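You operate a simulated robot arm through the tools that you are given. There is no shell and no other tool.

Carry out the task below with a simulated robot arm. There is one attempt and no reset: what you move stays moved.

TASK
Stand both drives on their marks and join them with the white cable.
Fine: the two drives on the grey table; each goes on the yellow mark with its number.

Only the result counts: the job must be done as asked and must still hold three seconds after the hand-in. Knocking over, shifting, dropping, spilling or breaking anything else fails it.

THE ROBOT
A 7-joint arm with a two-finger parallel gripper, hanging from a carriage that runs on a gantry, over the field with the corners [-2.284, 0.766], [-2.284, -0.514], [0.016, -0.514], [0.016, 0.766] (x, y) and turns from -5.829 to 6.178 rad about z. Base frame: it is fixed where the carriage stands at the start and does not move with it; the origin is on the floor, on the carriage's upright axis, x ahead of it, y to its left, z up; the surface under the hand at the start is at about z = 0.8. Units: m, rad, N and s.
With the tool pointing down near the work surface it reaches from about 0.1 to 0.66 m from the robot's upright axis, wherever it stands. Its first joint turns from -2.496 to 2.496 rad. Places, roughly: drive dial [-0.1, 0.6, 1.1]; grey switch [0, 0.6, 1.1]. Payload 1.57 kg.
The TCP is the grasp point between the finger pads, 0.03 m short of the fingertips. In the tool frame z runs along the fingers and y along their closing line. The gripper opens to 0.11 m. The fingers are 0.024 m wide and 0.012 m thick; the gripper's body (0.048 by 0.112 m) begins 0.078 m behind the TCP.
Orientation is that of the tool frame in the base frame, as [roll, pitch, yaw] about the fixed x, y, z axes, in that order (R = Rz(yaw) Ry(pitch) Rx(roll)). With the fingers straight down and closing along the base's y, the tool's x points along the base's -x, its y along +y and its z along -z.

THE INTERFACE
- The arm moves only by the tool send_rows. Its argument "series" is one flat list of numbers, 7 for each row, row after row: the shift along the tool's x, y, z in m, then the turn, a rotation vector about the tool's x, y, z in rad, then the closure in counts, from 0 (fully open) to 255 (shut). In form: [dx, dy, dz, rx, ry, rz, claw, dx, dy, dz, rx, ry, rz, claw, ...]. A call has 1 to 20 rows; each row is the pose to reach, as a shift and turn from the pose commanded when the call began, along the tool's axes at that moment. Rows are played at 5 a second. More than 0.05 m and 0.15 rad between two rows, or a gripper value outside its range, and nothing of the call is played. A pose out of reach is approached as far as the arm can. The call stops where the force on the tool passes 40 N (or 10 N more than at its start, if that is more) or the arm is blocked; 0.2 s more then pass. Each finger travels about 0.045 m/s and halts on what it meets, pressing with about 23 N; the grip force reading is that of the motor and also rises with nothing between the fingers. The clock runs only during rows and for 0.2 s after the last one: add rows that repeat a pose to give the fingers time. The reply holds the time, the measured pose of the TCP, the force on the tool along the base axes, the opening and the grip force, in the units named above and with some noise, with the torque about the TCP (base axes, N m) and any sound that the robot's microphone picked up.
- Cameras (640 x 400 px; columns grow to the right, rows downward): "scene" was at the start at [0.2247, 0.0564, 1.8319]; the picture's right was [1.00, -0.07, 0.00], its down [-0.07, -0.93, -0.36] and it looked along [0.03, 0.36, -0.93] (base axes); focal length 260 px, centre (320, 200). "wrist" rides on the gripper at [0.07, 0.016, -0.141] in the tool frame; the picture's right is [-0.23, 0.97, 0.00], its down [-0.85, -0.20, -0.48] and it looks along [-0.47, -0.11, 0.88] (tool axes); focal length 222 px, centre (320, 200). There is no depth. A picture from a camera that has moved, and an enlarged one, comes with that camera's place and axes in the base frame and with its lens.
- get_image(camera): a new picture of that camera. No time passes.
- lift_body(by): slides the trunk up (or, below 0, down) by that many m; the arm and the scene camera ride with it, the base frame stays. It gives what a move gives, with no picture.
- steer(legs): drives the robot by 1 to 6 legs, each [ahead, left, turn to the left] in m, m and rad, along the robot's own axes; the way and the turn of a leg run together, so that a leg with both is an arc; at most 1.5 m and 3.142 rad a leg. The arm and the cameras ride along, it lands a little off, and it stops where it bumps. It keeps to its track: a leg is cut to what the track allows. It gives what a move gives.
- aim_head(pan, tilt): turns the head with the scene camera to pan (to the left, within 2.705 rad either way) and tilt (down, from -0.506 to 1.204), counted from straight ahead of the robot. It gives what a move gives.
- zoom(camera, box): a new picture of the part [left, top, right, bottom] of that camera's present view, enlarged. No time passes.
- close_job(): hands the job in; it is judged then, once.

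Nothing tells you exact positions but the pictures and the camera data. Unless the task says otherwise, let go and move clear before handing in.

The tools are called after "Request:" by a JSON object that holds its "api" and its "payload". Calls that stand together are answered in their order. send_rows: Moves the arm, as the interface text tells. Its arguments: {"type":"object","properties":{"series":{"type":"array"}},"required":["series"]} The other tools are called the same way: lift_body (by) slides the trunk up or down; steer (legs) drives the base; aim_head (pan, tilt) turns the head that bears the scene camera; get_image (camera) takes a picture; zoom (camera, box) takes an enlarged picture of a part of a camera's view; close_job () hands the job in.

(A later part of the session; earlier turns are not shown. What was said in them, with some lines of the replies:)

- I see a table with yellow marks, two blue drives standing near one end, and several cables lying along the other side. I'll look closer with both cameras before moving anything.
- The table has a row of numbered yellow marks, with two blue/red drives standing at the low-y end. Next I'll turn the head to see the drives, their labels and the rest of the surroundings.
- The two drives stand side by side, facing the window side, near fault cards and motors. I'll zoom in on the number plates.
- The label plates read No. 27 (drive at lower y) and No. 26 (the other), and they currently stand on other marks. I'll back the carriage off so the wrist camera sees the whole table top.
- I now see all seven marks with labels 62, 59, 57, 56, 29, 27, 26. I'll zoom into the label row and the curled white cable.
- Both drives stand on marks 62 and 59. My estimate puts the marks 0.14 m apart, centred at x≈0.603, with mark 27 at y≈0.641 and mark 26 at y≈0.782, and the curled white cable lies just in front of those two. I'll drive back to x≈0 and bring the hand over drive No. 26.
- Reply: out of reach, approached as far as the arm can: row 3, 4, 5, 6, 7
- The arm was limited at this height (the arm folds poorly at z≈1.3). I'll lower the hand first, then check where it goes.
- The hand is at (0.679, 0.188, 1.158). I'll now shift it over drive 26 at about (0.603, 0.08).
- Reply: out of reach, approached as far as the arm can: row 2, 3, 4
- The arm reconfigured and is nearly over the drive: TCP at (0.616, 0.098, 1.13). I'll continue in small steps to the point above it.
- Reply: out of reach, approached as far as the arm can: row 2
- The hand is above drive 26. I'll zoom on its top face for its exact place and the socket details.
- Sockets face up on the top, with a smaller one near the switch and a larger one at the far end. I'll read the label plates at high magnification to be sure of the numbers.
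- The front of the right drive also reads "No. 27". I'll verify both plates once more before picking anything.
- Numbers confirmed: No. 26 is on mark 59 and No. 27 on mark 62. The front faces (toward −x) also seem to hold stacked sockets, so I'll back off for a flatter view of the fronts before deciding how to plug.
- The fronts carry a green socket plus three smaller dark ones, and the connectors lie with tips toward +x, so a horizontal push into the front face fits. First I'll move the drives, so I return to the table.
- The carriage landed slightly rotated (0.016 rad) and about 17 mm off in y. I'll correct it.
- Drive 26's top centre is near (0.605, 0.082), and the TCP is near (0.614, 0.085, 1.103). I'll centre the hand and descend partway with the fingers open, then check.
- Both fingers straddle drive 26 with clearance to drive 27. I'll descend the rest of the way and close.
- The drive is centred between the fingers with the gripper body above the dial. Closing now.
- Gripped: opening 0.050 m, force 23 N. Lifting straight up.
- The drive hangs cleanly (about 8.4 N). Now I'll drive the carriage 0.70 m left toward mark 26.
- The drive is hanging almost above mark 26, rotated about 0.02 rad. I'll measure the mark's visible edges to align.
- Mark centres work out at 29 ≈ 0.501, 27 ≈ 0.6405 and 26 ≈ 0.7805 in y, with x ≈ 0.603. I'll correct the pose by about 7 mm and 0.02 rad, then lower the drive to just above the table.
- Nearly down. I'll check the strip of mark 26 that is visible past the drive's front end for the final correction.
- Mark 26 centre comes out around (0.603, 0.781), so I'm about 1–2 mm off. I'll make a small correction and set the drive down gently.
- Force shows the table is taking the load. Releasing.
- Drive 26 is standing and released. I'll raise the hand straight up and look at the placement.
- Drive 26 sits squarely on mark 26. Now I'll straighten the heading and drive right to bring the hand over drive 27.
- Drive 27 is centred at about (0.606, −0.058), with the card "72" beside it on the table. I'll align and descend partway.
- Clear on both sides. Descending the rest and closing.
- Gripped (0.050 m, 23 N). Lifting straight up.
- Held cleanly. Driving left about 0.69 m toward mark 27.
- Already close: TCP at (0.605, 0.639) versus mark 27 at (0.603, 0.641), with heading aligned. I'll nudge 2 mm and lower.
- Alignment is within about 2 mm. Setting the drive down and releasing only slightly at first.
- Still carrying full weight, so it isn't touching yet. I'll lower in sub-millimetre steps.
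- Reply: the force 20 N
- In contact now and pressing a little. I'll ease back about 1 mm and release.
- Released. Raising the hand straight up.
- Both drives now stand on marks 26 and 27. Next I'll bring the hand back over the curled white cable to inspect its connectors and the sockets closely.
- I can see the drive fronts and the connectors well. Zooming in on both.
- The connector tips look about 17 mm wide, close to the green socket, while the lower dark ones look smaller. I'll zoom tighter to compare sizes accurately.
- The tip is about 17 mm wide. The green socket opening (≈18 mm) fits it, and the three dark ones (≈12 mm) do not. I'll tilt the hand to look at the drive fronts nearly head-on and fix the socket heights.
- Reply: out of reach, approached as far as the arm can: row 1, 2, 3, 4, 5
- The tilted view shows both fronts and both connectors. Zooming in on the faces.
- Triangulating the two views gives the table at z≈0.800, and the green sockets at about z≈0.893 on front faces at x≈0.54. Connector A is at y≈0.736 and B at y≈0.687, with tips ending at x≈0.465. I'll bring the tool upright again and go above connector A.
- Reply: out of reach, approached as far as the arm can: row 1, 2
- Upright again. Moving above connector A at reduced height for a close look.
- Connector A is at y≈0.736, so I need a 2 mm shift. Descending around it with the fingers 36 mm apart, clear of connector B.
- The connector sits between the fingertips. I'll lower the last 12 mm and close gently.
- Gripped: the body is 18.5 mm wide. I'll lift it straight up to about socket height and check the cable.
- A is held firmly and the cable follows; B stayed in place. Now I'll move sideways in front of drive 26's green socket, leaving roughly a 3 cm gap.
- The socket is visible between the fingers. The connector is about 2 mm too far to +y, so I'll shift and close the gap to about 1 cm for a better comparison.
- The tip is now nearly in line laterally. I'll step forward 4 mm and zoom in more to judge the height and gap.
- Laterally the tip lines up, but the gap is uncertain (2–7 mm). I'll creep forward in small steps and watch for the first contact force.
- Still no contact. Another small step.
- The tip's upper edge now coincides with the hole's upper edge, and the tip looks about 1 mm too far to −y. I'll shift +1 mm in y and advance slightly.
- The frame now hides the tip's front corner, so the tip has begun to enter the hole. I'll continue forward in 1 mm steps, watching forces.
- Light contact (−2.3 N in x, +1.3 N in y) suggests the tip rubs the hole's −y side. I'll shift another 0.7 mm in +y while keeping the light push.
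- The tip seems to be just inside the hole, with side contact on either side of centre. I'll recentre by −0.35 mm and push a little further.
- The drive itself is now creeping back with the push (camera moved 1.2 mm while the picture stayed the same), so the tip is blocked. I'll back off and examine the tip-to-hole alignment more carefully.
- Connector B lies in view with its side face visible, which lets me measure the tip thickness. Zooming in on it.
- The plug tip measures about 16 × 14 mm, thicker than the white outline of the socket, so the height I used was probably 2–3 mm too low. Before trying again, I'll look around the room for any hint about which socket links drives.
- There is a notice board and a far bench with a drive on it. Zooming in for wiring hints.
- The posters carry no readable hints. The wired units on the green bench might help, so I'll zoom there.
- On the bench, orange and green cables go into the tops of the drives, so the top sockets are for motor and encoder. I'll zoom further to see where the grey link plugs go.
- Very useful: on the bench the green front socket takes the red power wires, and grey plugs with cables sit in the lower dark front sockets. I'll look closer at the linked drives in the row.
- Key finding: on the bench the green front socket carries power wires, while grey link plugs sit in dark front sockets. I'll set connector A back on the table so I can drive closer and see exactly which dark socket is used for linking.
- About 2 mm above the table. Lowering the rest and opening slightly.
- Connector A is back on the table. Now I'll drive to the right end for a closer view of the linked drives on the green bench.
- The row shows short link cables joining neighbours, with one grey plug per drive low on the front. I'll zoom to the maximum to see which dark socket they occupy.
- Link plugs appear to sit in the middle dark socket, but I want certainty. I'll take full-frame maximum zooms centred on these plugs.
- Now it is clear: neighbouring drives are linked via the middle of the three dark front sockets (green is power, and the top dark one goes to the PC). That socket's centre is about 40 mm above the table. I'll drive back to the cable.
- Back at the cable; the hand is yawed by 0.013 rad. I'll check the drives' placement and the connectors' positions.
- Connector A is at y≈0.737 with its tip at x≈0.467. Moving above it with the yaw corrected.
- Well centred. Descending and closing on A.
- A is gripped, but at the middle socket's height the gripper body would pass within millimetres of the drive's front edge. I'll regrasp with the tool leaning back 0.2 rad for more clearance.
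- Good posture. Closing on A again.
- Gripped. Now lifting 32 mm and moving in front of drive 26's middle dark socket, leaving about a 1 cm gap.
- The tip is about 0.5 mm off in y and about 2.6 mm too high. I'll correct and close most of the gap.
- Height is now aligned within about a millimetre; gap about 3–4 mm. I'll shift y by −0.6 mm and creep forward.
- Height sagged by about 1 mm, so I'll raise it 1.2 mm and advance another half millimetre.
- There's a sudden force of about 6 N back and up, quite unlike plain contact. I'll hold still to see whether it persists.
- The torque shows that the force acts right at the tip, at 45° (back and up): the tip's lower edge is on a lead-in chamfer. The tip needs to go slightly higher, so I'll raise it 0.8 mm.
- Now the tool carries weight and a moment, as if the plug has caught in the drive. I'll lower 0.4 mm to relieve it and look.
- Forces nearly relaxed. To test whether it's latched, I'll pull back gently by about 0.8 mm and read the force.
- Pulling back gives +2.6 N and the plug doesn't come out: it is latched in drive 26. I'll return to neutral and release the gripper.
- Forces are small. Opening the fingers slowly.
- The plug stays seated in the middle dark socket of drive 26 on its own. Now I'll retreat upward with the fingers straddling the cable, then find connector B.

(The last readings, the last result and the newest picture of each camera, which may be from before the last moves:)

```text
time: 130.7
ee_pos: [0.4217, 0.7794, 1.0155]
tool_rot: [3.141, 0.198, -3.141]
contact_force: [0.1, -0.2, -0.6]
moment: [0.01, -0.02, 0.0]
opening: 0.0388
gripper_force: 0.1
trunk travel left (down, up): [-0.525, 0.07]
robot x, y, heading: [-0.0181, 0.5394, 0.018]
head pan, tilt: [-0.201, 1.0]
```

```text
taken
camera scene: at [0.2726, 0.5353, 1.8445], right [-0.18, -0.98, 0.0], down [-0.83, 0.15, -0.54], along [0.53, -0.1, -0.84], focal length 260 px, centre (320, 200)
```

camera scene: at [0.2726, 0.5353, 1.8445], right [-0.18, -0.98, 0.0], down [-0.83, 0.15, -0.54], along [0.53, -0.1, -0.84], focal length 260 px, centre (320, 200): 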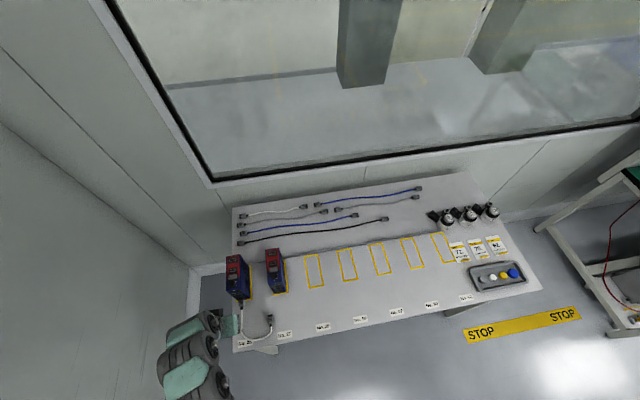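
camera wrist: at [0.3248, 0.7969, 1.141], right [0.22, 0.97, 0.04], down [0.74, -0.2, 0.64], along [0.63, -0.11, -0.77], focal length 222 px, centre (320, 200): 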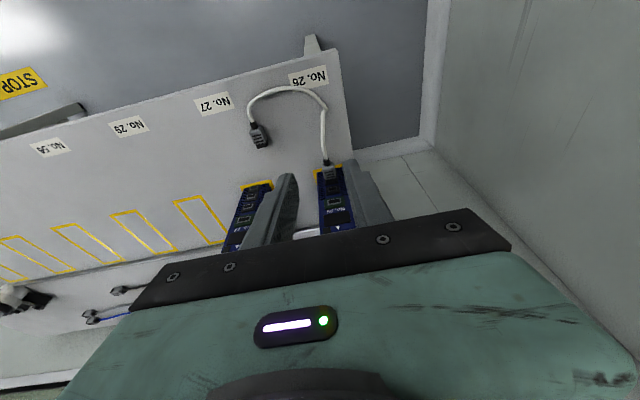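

A is plugged into drive 26. Now locating connector B precisely.

Request:
{"api": "zoom", "payload": {"camera": "wrist", "box": [235, 80, 345, 210]}}

Request:
{"api": "zoom", "payload": {"camera": "wrist", "box": [240, 115, 280, 155]}}

Request:
{"api": "zoom", "payload": {"camera": "scene", "box": [220, 290, 300, 360]}}

```text
3.08 times, centred on (290, 145) of wrist
camera zoom: at [0.3248, 0.7969, 1.141], right [0.22, 0.97, 0.04], down [0.74, -0.2, 0.64], along [0.63, -0.11, -0.77], focal length 684 px, centre (412, 369)
```

zoom: 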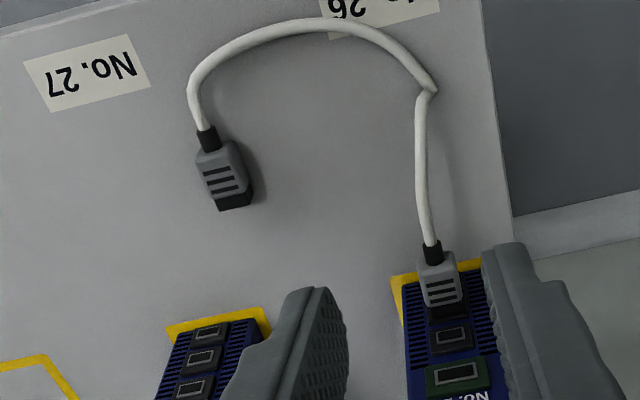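

```text
10.00 times, centred on (260, 135) of wrist
camera zoom: at [0.3248, 0.7969, 1.141], right [0.22, 0.97, 0.04], down [0.74, -0.2, 0.64], along [0.63, -0.11, -0.77], focal length 2221 px, centre (920, 850)
```

zoom: 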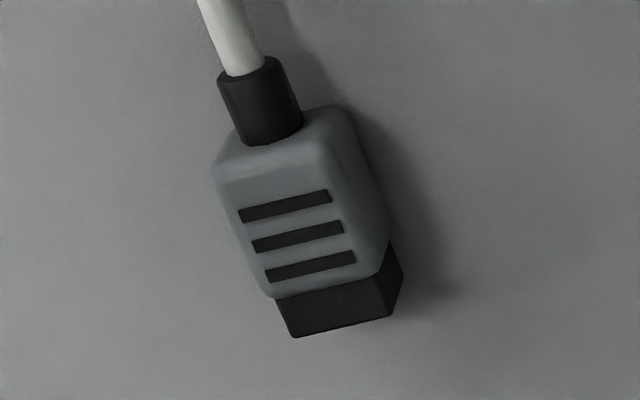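

```text
5.71 times, centred on (260, 325) of scene
camera zoom: at [0.2726, 0.5353, 1.8445], right [-0.18, -0.98, 0.0], down [-0.83, 0.15, -0.54], along [0.53, -0.1, -0.84], focal length 1487 px, centre (663, -514)
```

zoom: 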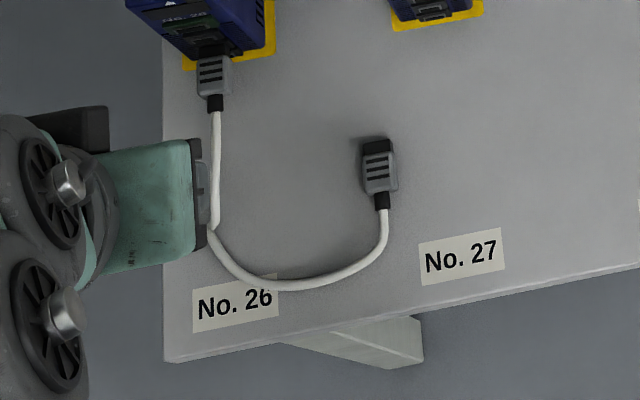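

B lies flat at about (0.446, 0.686) with its tip toward +x and almost no yaw. Moving above it.

Request:
{"api": "send_rows", "payload": {"series": [0, -0.045, 0, 0, 0, 0, 165, 0, -0.09, 0, 0, 0, 0, 165, -0.0009, -0.094, 0.041, 0, 0, 0, 165, -0.0017, -0.094, 0.082, 0, 0, 0, 165, 0.0062, -0.094, 0.1212, 0, 0, 0, 165, 0.0132, -0.094, 0.1555, 0, 0, 0, 175, 0.0132, -0.094, 0.1555, 0, 0, 0, 175]}}

Request:
{"api": "zoom", "payload": {"camera": "wrist", "box": [240, 90, 400, 240]}}

Request:
{"api": "get_image", "payload": {"camera": "wrist"}}

```text
time: 132.3
ee_pos: [0.4416, 0.6881, 0.8616]
tool_rot: [3.141, 0.199, 3.14]
contact_force: [-0.5, 0.5, -0.5]
moment: [0.02, -0.02, 0.03]
opening: 0.0349
gripper_force: 0.0
trunk travel left (down, up): [-0.525, 0.07]
robot x, y, heading: [-0.0168, 0.5426, 0.016]
head pan, tilt: [-0.201, 1.0]
```

```text
2.67 times, centred on (320, 165) of wrist
camera zoom: at [0.3447, 0.705, 0.9858], right [0.22, 0.97, 0.04], down [0.74, -0.2, 0.64], along [0.63, -0.11, -0.77], focal length 592 px, centre (320, 293)
```

zoom: 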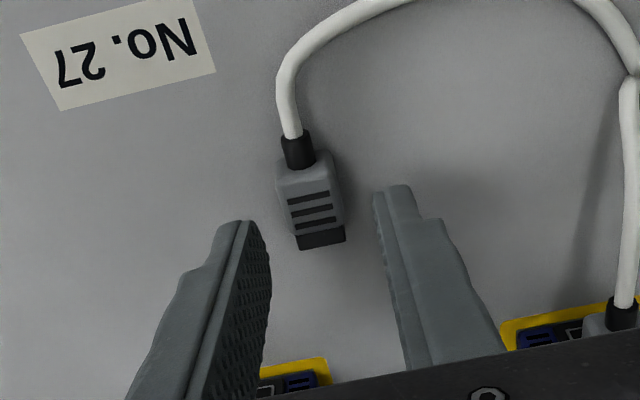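

```text
taken
camera wrist: at [0.3447, 0.705, 0.9858], right [0.22, 0.97, 0.04], down [0.74, -0.2, 0.64], along [0.63, -0.11, -0.77], focal length 222 px, centre (320, 200)
```

wrist: 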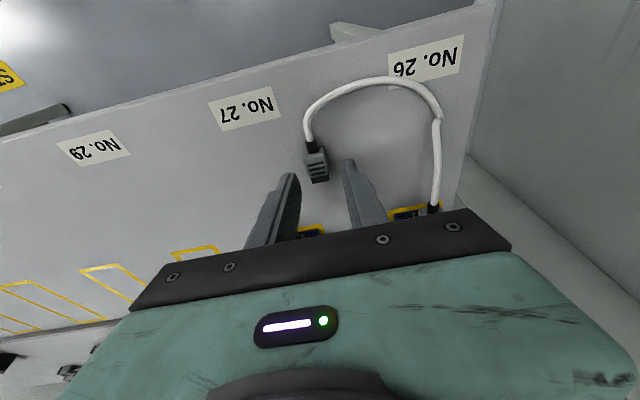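

Centred over B with 1–2 mm corrections. Descending and closing.

Request:
{"api": "send_rows", "payload": {"series": [0.004, -0.0014, 0.013, 0, 0, 0, 175, 0.0079, -0.0014, 0.0262, 0, 0, 0, 175, 0.0079, -0.0014, 0.0262, 0, 0, 0, 175, 0.0079, -0.0014, 0.0262, 0, 0, 0, 195, 0.0079, -0.0014, 0.0262, 0, 0, 0, 215, 0.0079, -0.0014, 0.0262, 0, 0, 0, 255, 0.0079, -0.0014, 0.0262, 0, 0, 0, 255, 0.0079, -0.0014, 0.0262, 0, 0, 0, 255]}}

Request:
{"api": "zoom", "payload": {"camera": "wrist", "box": [240, 90, 400, 240]}}

```text
time: 134.1
ee_pos: [0.4364, 0.6853, 0.8341]
tool_rot: [-3.14, 0.201, 3.14]
contact_force: [-1.1, -0.3, 0.5]
moment: [-0.02, 0.01, -0.04]
opening: 0.0185
gripper_force: 23.2
trunk travel left (down, up): [-0.525, 0.07]
robot x, y, heading: [-0.0143, 0.5448, 0.019]
head pan, tilt: [-0.201, 1.0]
```

```text
2.67 times, centred on (320, 165) of wrist
camera zoom: at [0.3402, 0.7026, 0.959], right [0.22, 0.97, 0.04], down [0.74, -0.2, 0.64], along [0.63, -0.11, -0.77], focal length 592 px, centre (320, 293)
```

zoom: 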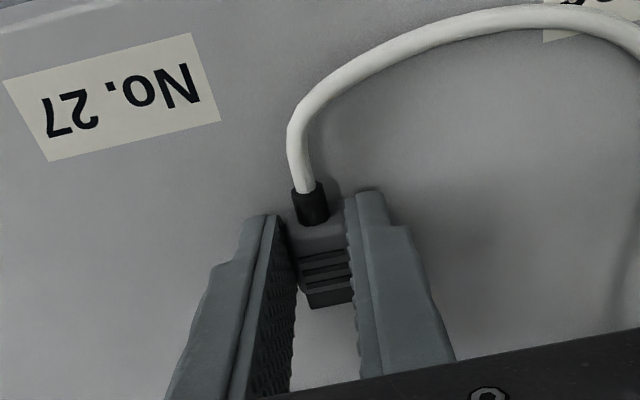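

B is gripped. Lifting 31 mm and moving in front of drive 27's middle dark socket with a gap of about 8 mm.

Request:
{"api": "send_rows", "payload": {"series": [-0.0031, 0, -0.0154, 0, 0, 0, 255, -0.0062, 0, -0.0308, 0, 0, 0, 255, -0.0258, -0.022, -0.0268, 0, 0, 0, 255, -0.0454, -0.0446, -0.0229, 0, 0, 0, 255, -0.0648, -0.0446, -0.0189, 0, 0, 0, 255, -0.0648, -0.0446, -0.0189, 0, 0, 0, 255]}}

Request:
{"api": "zoom", "payload": {"camera": "wrist", "box": [308, 184, 340, 224]}}

Request:
{"api": "get_image", "payload": {"camera": "wrist"}}

```text
time: 135.5
ee_pos: [0.4961, 0.6403, 0.8648]
tool_rot: [3.139, 0.202, -3.141]
contact_force: [0.1, 0.5, 0.0]
moment: [-0.02, 0.01, 0.0]
opening: 0.0187
gripper_force: 22.9
trunk travel left (down, up): [-0.525, 0.07]
robot x, y, heading: [-0.0185, 0.5439, 0.016]
head pan, tilt: [-0.201, 1.0]
```

```text
10.00 times, centred on (324, 204) of wrist
camera zoom: at [0.4004, 0.6577, 0.9901], right [0.22, 0.97, 0.04], down [0.74, -0.2, 0.64], along [0.63, -0.11, -0.77], focal length 2221 px, centre (280, 160)
```

zoom: 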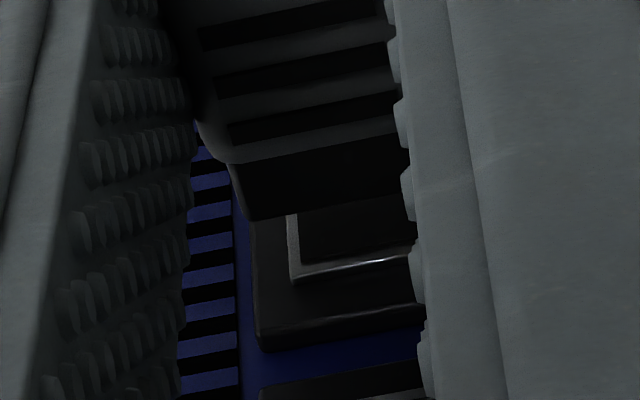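

```text
taken
camera wrist: at [0.4004, 0.6577, 0.9901], right [0.22, 0.97, 0.04], down [0.74, -0.2, 0.64], along [0.63, -0.11, -0.77], focal length 222 px, centre (320, 200)
```

wrist: 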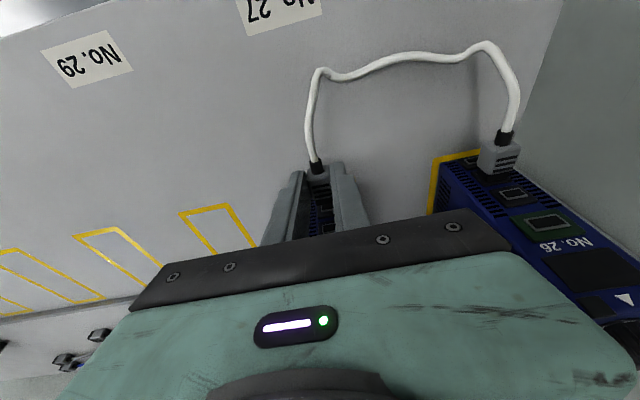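

B's tip is about 1.4 mm too far to −y; height looks right. Correcting and closing to about a 3 mm gap.

Request:
{"api": "send_rows", "payload": {"series": [-0.002, 0.0014, 0.0004, 0, 0, 0, 255, -0.005, 0.0014, 0.001, 0, 0, 0, 255, -0.0078, 0.0014, 0.0016, 0, 0, 0, 255, -0.0078, 0.0014, 0.0016, 0, 0, 0, 255]}}

Request:
{"api": "zoom", "payload": {"camera": "wrist", "box": [308, 184, 340, 224]}}

```text
time: 136.5
ee_pos: [0.5041, 0.6415, 0.8651]
tool_rot: [-3.141, 0.199, 3.14]
contact_force: [0.4, -0.3, -0.5]
moment: [0.0, -0.02, 0.0]
opening: 0.0185
gripper_force: 22.9
trunk travel left (down, up): [-0.525, 0.07]
robot x, y, heading: [-0.017, 0.544, 0.018]
head pan, tilt: [-0.201, 1.0]
```

```text
10.00 times, centred on (324, 204) of wrist
camera zoom: at [0.4079, 0.6585, 0.9899], right [0.22, 0.97, 0.04], down [0.74, -0.2, 0.64], along [0.63, -0.11, -0.77], focal length 2221 px, centre (280, 160)
```

zoom: 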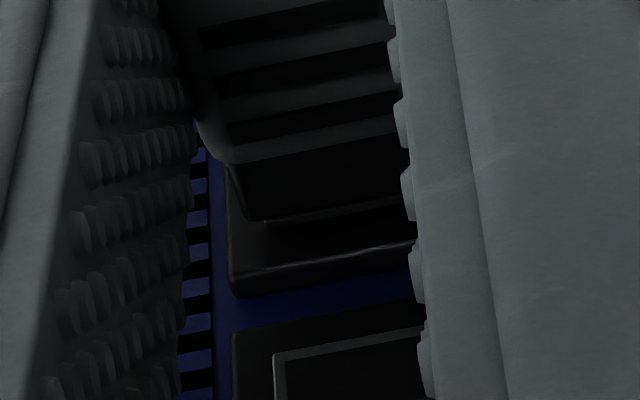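

Alignment matches the geometry that worked for A. Advancing 2.5 mm.

Request:
{"api": "send_rows", "payload": {"series": [-0.0012, 0.0002, 0.0002, 0, 0, 0, 255, -0.0025, 0.0002, 0.0005, 0, 0, 0, 255, -0.0025, 0.0002, 0.0005, 0, 0, 0, 255]}}

Request:
{"api": "zoom", "payload": {"camera": "wrist", "box": [308, 184, 340, 224]}}

```text
time: 137.3
ee_pos: [0.5076, 0.6416, 0.8657]
tool_rot: [3.141, 0.2, 3.142]
contact_force: [-0.8, 0.1, 0.0]
moment: [0.03, 0.04, 0.03]
opening: 0.0185
gripper_force: 23.2
trunk travel left (down, up): [-0.525, 0.07]
robot x, y, heading: [-0.0145, 0.5447, 0.02]
head pan, tilt: [-0.201, 1.0]
```

```text
10.00 times, centred on (324, 204) of wrist
camera zoom: at [0.4106, 0.6591, 0.9899], right [0.22, 0.97, 0.04], down [0.74, -0.2, 0.64], along [0.63, -0.11, -0.77], focal length 2221 px, centre (280, 160)
```

zoom: 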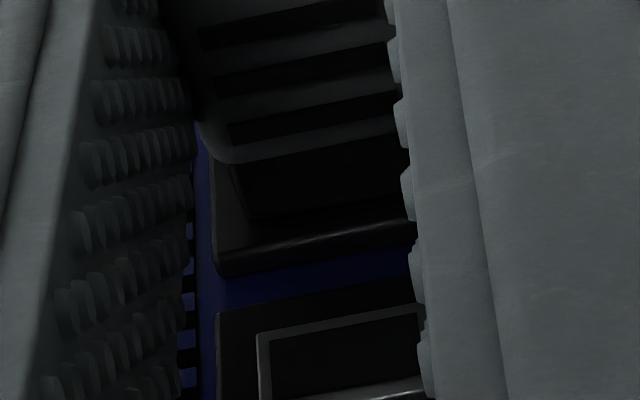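

Request:
{"api": "send_rows", "payload": {"series": [-0.0003, -0.0005, 0, 0, 0, 0, 255, -0.0006, -0.0005, 0.0, 0, 0, 0, 255, -0.0006, -0.0005, 0.0, 0, 0, 0, 255]}}

Request:
{"api": "zoom", "payload": {"camera": "wrist", "box": [308, 184, 340, 224]}}

```text
time: 138.1
ee_pos: [0.5069, 0.6427, 0.8638]
tool_rot: [-3.141, 0.198, -3.142]
contact_force: [1.2, 0.0, -6.3]
moment: [-0.02, 0.18, 0.03]
opening: 0.0185
gripper_force: 23.1
trunk travel left (down, up): [-0.525, 0.07]
robot x, y, heading: [-0.0144, 0.5414, 0.019]
head pan, tilt: [-0.201, 1.0]
```

```text
10.00 times, centred on (324, 204) of wrist
camera zoom: at [0.4107, 0.6588, 0.9898], right [0.22, 0.97, 0.04], down [0.74, -0.2, 0.64], along [0.63, -0.11, -0.77], focal length 2221 px, centre (280, 160)
```

zoom: 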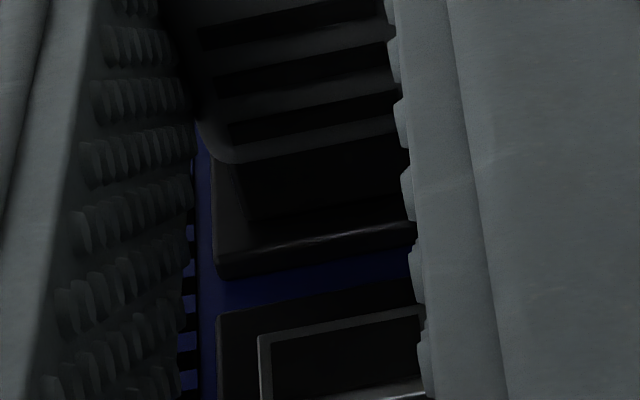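

Sudden −6.3 N in z, the same signature as when A latched. I'll lower 0.3 mm to relieve it and then test with a small pull.

Request:
{"api": "send_rows", "payload": {"series": [0.0, 0, 0.0003, 0, 0, 0, 255, 0.0, 0, 0.0003, 0, 0, 0, 255]}}

Request:
{"api": "send_rows", "payload": {"series": [0.0004, 0, 0, 0, 0, 0, 255, 0.0008, 0, 0, 0, 0, 0, 255, 0.0008, 0, 0, 0, 0, 0, 255]}}

```text
time: 138.7
ee_pos: [0.5067, 0.6424, 0.8656]
tool_rot: [-3.14, 0.201, -3.141]
contact_force: [-2.6, -1.4, 0.3]
moment: [-0.01, 0.03, -0.03]
opening: 0.0187
gripper_force: 23.2
trunk travel left (down, up): [-0.525, 0.07]
robot x, y, heading: [-0.0162, 0.5424, 0.021]
head pan, tilt: [-0.201, 1.0]
```

```text
time: 139.5
ee_pos: [0.5064, 0.6417, 0.8639]
tool_rot: [3.141, 0.2, 3.141]
contact_force: [2.0, -0.8, -2.9]
moment: [-0.01, 0.04, -0.01]
opening: 0.0185
gripper_force: 23.2
trunk travel left (down, up): [-0.525, 0.07]
robot x, y, heading: [-0.0137, 0.5418, 0.015]
head pan, tilt: [-0.201, 1.0]
```

Pulling back gives a holding force (+2 N), so B is latched too. Returning to neutral and releasing.

Request:
{"api": "send_rows", "payload": {"series": [-0.0004, 0, 0.0001, 0, 0, 0, 255, -0.0004, 0, 0.0001, 0, 0, 0, 255]}}

Request:
{"api": "send_rows", "payload": {"series": [0, 0, 0, 0, 0, 0, 230, 0, 0, 0, 0, 0, 0, 205, 0, 0, 0, 0, 0, 0, 180, 0, 0, 0, 0, 0, 0, 165, 0, 0, 0, 0, 0, 0, 165]}}

Request:
{"api": "zoom", "payload": {"camera": "wrist", "box": [280, 140, 370, 240]}}

```text
time: 140.1
ee_pos: [0.5066, 0.6422, 0.8654]
tool_rot: [-3.141, 0.201, -3.141]
contact_force: [-0.7, -0.4, 1.9]
moment: [-0.01, 0.02, -0.06]
opening: 0.0183
gripper_force: 22.8
trunk travel left (down, up): [-0.525, 0.07]
robot x, y, heading: [-0.0199, 0.543, 0.016]
head pan, tilt: [-0.201, 1.0]
```

```text
time: 141.3
ee_pos: [0.5065, 0.6422, 0.8655]
tool_rot: [3.141, 0.2, 3.141]
contact_force: [0.3, 0.2, -0.7]
moment: [-0.01, -0.01, 0.0]
opening: 0.0389
gripper_force: 0.0
trunk travel left (down, up): [-0.525, 0.07]
robot x, y, heading: [-0.0191, 0.5429, 0.016]
head pan, tilt: [-0.201, 1.0]
```

```text
4.00 times, centred on (325, 190) of wrist
camera zoom: at [0.4108, 0.6591, 0.9896], right [0.22, 0.97, 0.04], down [0.74, -0.2, 0.64], along [0.63, -0.11, -0.77], focal length 888 px, centre (300, 240)
```

zoom: 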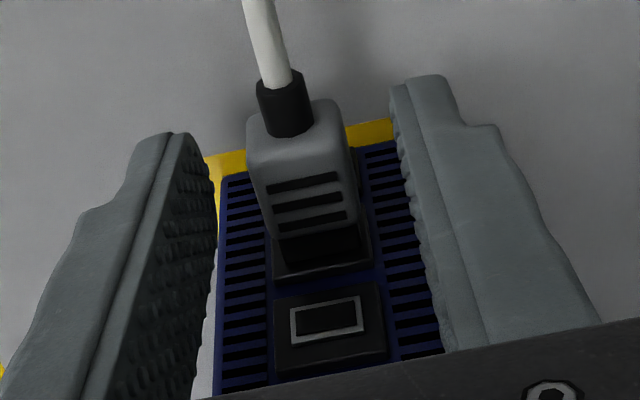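

B stays seated in drive 27 as well. Retreating upward, then checking the whole result.

Request:
{"api": "send_rows", "payload": {"series": [0.0038, 0, -0.0314, 0, 0, 0, 165, 0.0155, 0, -0.07, 0, 0, 0, 165, 0.03, 0, -0.108, 0, 0, 0, 165, 0.045, 0, -0.145, 0, 0, 0, 165, 0.075, 0, -0.175, 0, 0, 0, 165, 0.115, 0, -0.185, 0, 0, 0, 165, 0.13, 0, -0.185, 0, 0, 0, 165]}}

Request:
{"api": "get_image", "payload": {"camera": "wrist"}}

Request:
{"api": "zoom", "payload": {"camera": "wrist", "box": [240, 80, 440, 230]}}

Request:
{"api": "zoom", "payload": {"camera": "scene", "box": [210, 240, 310, 340]}}

```text
time: 142.9
ee_pos: [0.415, 0.6415, 1.0085]
tool_rot: [-3.14, 0.202, 3.141]
contact_force: [-0.4, 0.4, 0.8]
moment: [-0.02, -0.02, -0.01]
opening: 0.0389
gripper_force: 0.1
out of reach, approached as far as the arm can: row 5, 6, 7
trunk travel left (down, up): [-0.525, 0.07]
robot x, y, heading: [-0.0173, 0.5416, 0.018]
head pan, tilt: [-0.201, 1.0]
```

```text
taken
camera wrist: at [0.3198, 0.6585, 1.1331], right [0.22, 0.97, 0.04], down [0.74, -0.2, 0.64], along [0.63, -0.11, -0.77], focal length 222 px, centre (320, 200)
```

wrist: 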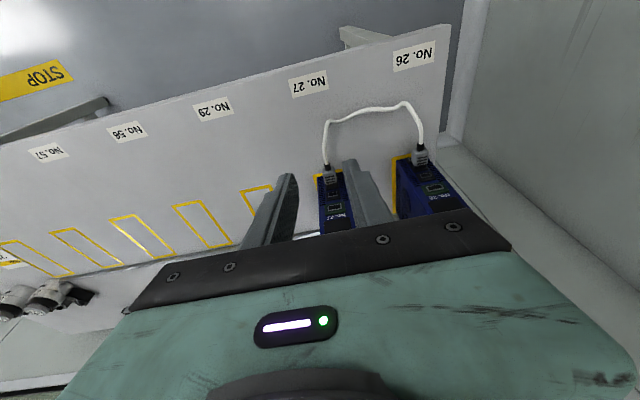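

```text
2.67 times, centred on (340, 155) of wrist
camera zoom: at [0.3198, 0.6585, 1.1331], right [0.22, 0.97, 0.04], down [0.74, -0.2, 0.64], along [0.63, -0.11, -0.77], focal length 592 px, centre (267, 320)
```

zoom: 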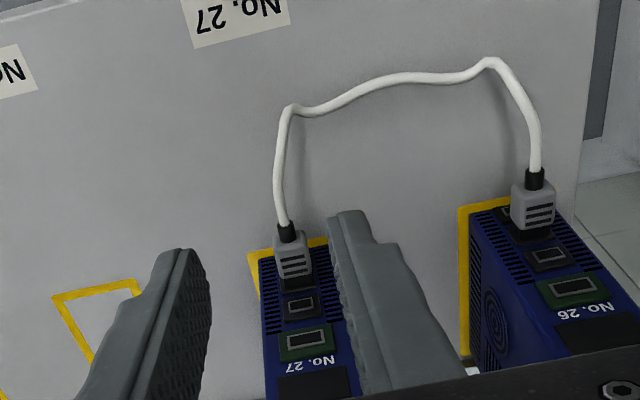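

```text
4.00 times, centred on (260, 290) of scene
camera zoom: at [0.2726, 0.5353, 1.8445], right [-0.18, -0.98, 0.0], down [-0.83, 0.15, -0.54], along [0.53, -0.1, -0.84], focal length 1041 px, centre (560, -160)
```

zoom: 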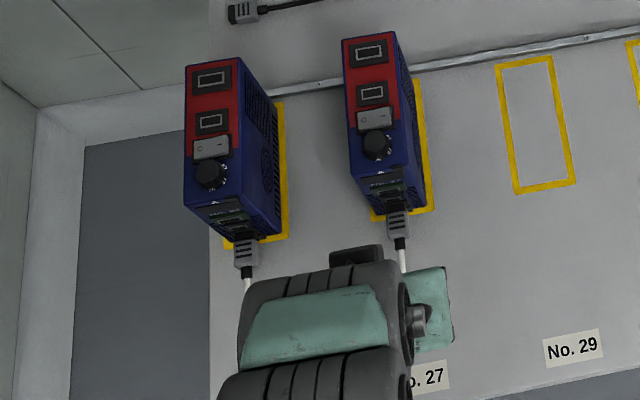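

Both plugs hold and the white cable hangs between the drives. I'll straighten the tool and look from above to check how well the drives still sit on their marks.

Request:
{"api": "send_rows", "payload": {"series": [0, 0, 0, 0, 0.1, 0, 120, 0, 0, 0, 0, 0.2, 0, 60, 0, 0, 0, 0, 0.2, 0, 60]}}

Request:
{"api": "send_rows", "payload": {"series": [0, 0.02, -0.03, 0, 0, 0, 60, -0.02, 0.04, -0.06, 0, 0, 0, 60, -0.05, 0.06, -0.08, 0, 0, 0, 60, -0.08, 0.07, -0.1, 0, 0, 0, 60, -0.08, 0.07, -0.1, 0, 0, 0, 60]}}

Request:
{"api": "get_image", "payload": {"camera": "wrist"}}

Request:
{"api": "get_image", "payload": {"camera": "scene"}}

```text
time: 143.7
ee_pos: [0.4148, 0.6397, 1.0093]
tool_rot: [-3.142, 0.001, -3.141]
contact_force: [-0.1, 0.5, 0.2]
moment: [0.01, -0.04, 0.0]
opening: 0.0845
gripper_force: 0.1
trunk travel left (down, up): [-0.525, 0.07]
robot x, y, heading: [-0.0166, 0.5435, 0.015]
head pan, tilt: [-0.201, 1.0]
```

```text
time: 144.9
ee_pos: [0.4959, 0.7115, 1.1093]
tool_rot: [-3.139, 0.002, -3.142]
contact_force: [0.1, 0.9, 0.4]
moment: [-0.02, -0.01, 0.01]
opening: 0.0843
gripper_force: 0.0
trunk travel left (down, up): [-0.525, 0.07]
robot x, y, heading: [-0.015, 0.5446, 0.018]
head pan, tilt: [-0.201, 1.0]
```

```text
taken
camera wrist: at [0.4258, 0.7281, 1.2508], right [0.23, 0.97, 0.0], down [0.85, -0.2, 0.48], along [0.47, -0.11, -0.88], focal length 222 px, centre (320, 200)
```

wrist: 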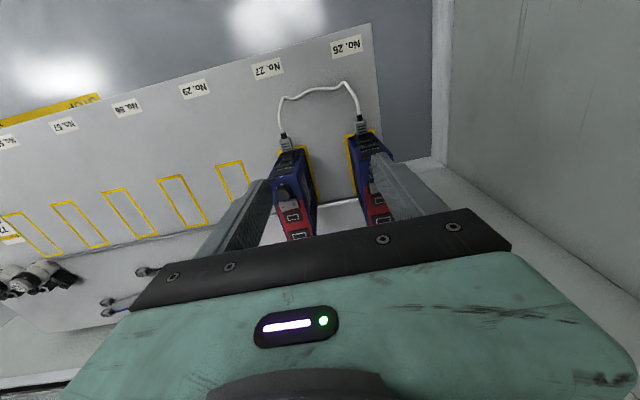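

```text
taken
camera scene: at [0.2726, 0.5353, 1.8445], right [-0.18, -0.98, 0.0], down [-0.83, 0.15, -0.54], along [0.53, -0.1, -0.84], focal length 260 px, centre (320, 200)
```

scene: 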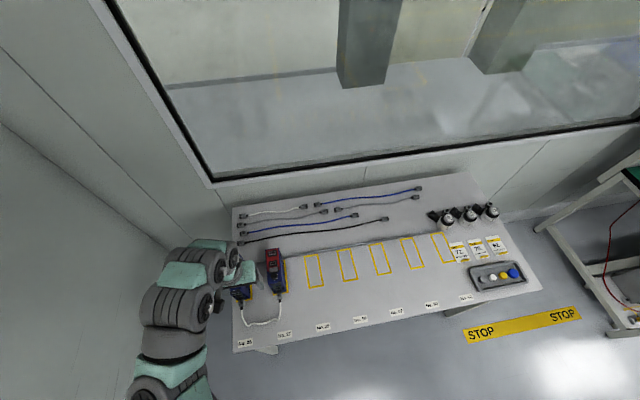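

Request:
{"api": "zoom", "payload": {"camera": "wrist", "box": [250, 70, 410, 250]}}

Request:
{"api": "zoom", "payload": {"camera": "wrist", "box": [265, 125, 325, 195]}}

Request:
{"api": "zoom", "payload": {"camera": "wrist", "box": [335, 110, 395, 180]}}

```text
2.22 times, centred on (330, 160) of wrist
camera zoom: at [0.4258, 0.7281, 1.2508], right [0.23, 0.97, 0.0], down [0.85, -0.2, 0.48], along [0.47, -0.11, -0.88], focal length 494 px, centre (298, 289)
```

zoom: 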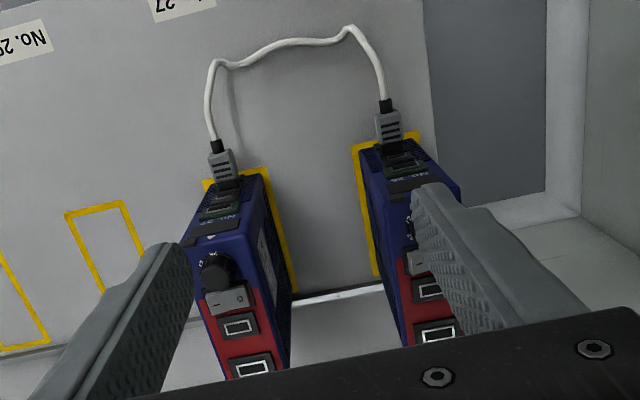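

```text
5.71 times, centred on (295, 160) of wrist
camera zoom: at [0.4258, 0.7281, 1.2508], right [0.23, 0.97, 0.0], down [0.85, -0.2, 0.48], along [0.47, -0.11, -0.88], focal length 1269 px, centre (463, 429)
```

zoom: 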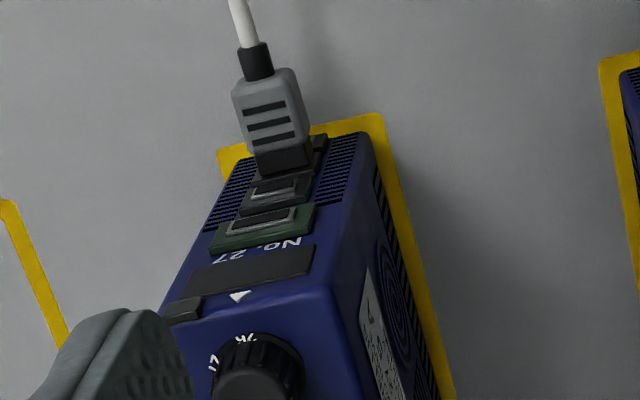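

```text
5.71 times, centred on (365, 145) of wrist
camera zoom: at [0.4258, 0.7281, 1.2508], right [0.23, 0.97, 0.0], down [0.85, -0.2, 0.48], along [0.47, -0.11, -0.88], focal length 1269 px, centre (63, 514)
```

zoom: 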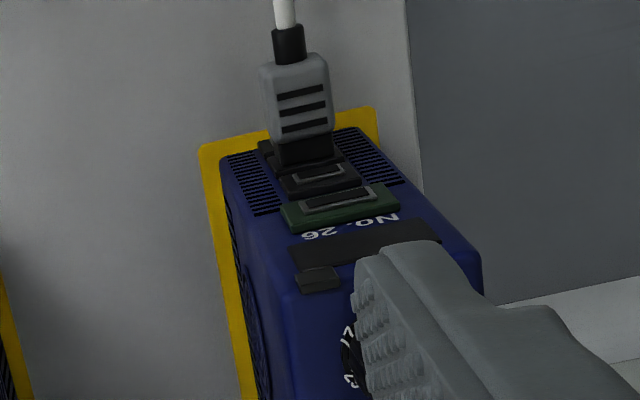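

Both drives sit centred inside their yellow frames with even margins, and both plugs are seated. I'll check that the rest of the table is undisturbed.

Request:
{"api": "zoom", "payload": {"camera": "scene", "box": [400, 190, 540, 310]}}

Request:
{"api": "zoom", "payload": {"camera": "scene", "box": [220, 240, 310, 340]}}

```text
3.33 times, centred on (470, 250) of scene
camera zoom: at [0.2726, 0.5353, 1.8445], right [-0.18, -0.98, 0.0], down [-0.83, 0.15, -0.54], along [0.53, -0.1, -0.84], focal length 867 px, centre (-180, 33)
```

zoom: 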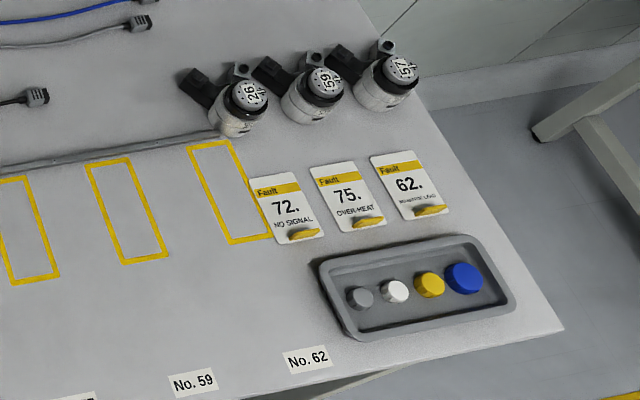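

```text
4.00 times, centred on (265, 290) of scene
camera zoom: at [0.2726, 0.5353, 1.8445], right [-0.18, -0.98, 0.0], down [-0.83, 0.15, -0.54], along [0.53, -0.1, -0.84], focal length 1041 px, centre (540, -160)
```

zoom: 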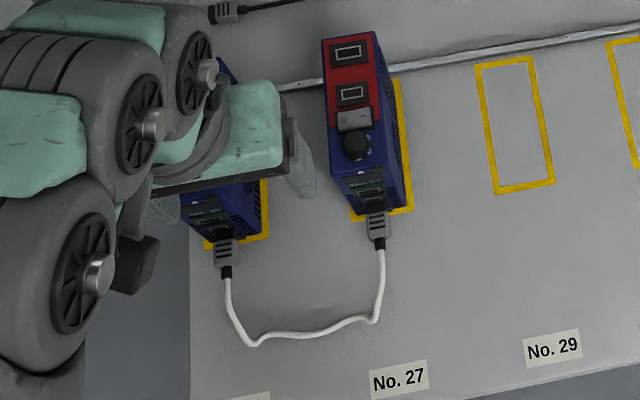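

Everything else (cards, motors, tray, other cables) looks untouched. I'll move the hand a bit further clear of the drives before handing in.

Request:
{"api": "send_rows", "payload": {"series": [0.03, -0.02, 0, 0, 0, 0, 60, 0.06, -0.05, 0, 0, 0, 0, 60, 0.09, -0.08, 0, 0, 0, 0, 60, 0.1, -0.1, 0, 0, 0, 0, 60, 0.1, -0.1, 0, 0, 0, 0, 60]}}

Request:
{"api": "get_image", "payload": {"camera": "wrist"}}

Request:
{"api": "zoom", "payload": {"camera": "scene", "box": [210, 240, 310, 340]}}

```text
time: 146.1
ee_pos: [0.4107, 0.6358, 1.1091]
tool_rot: [3.14, 0.0, -3.14]
contact_force: [0.1, 0.2, 0.0]
moment: [-0.02, 0.01, -0.01]
opening: 0.0841
gripper_force: 0.0
out of reach, approached as far as the arm can: row 3, 4, 5
trunk travel left (down, up): [-0.525, 0.07]
robot x, y, heading: [-0.0157, 0.5433, 0.02]
head pan, tilt: [-0.201, 1.0]
```

```text
taken
camera wrist: at [0.3415, 0.6528, 1.2505], right [0.23, 0.97, 0.0], down [0.85, -0.2, 0.48], along [0.47, -0.11, -0.88], focal length 222 px, centre (320, 200)
```

wrist: 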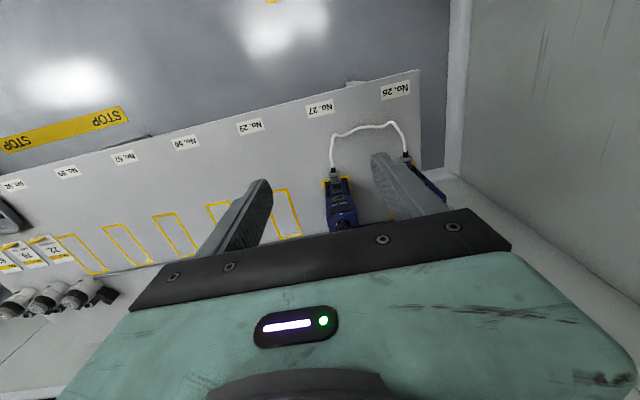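

```text
4.00 times, centred on (260, 290) of scene
camera zoom: at [0.2726, 0.5353, 1.8445], right [-0.18, -0.98, 0.0], down [-0.83, 0.15, -0.54], along [0.53, -0.1, -0.84], focal length 1041 px, centre (560, -160)
```

zoom: 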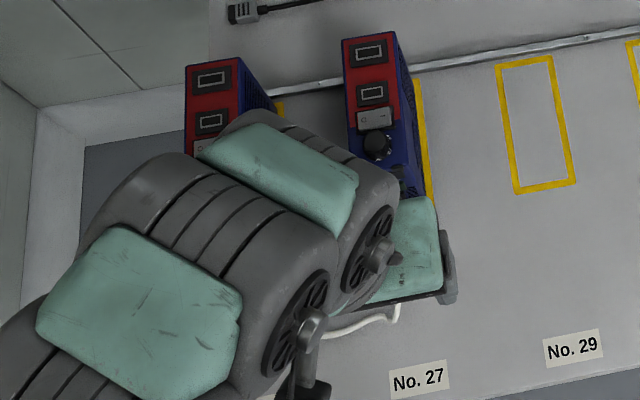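

Drives 26 and 27 stand on their marks, joined by the white cable plugged into the middle front socket of each. The hand is open and clear, so I'm handing in.

Request:
{"api": "close_job", "payload": {}}

```text
The job is handed in.
```

I placed both drives and joined them, then handed the job in; I haven't seen the verdict. When I handed in, the hand was open and clear of everything.

- **Drives:** No. 26 stands on mark 26 and No. 27 on mark 27. In the last close view, both sat inside their yellow frames with even margins.
- **Cable:** I used the short white cable that lay curled beside labels 26 and 27. Another white cable lies straight at the far side of the table, near the limit of the arm's reach, so I left it alone.
- **Sockets:** One plug is in the middle dark socket on the front of each drive. On the green bench, linked drives appear to be joined through that socket, while the green one takes power wires. Both plugs held against a light pull and stayed in after I let go.
- **Wrong socket first:** I first tried drive 26's green socket. The plug didn't go in, and the drive slid back about 1 to 2 mm. It was still inside its mark when I checked afterwards.
- **Rest of the table:** The fault cards, motors, tray and other cables looked undisturbed in the last pictures.
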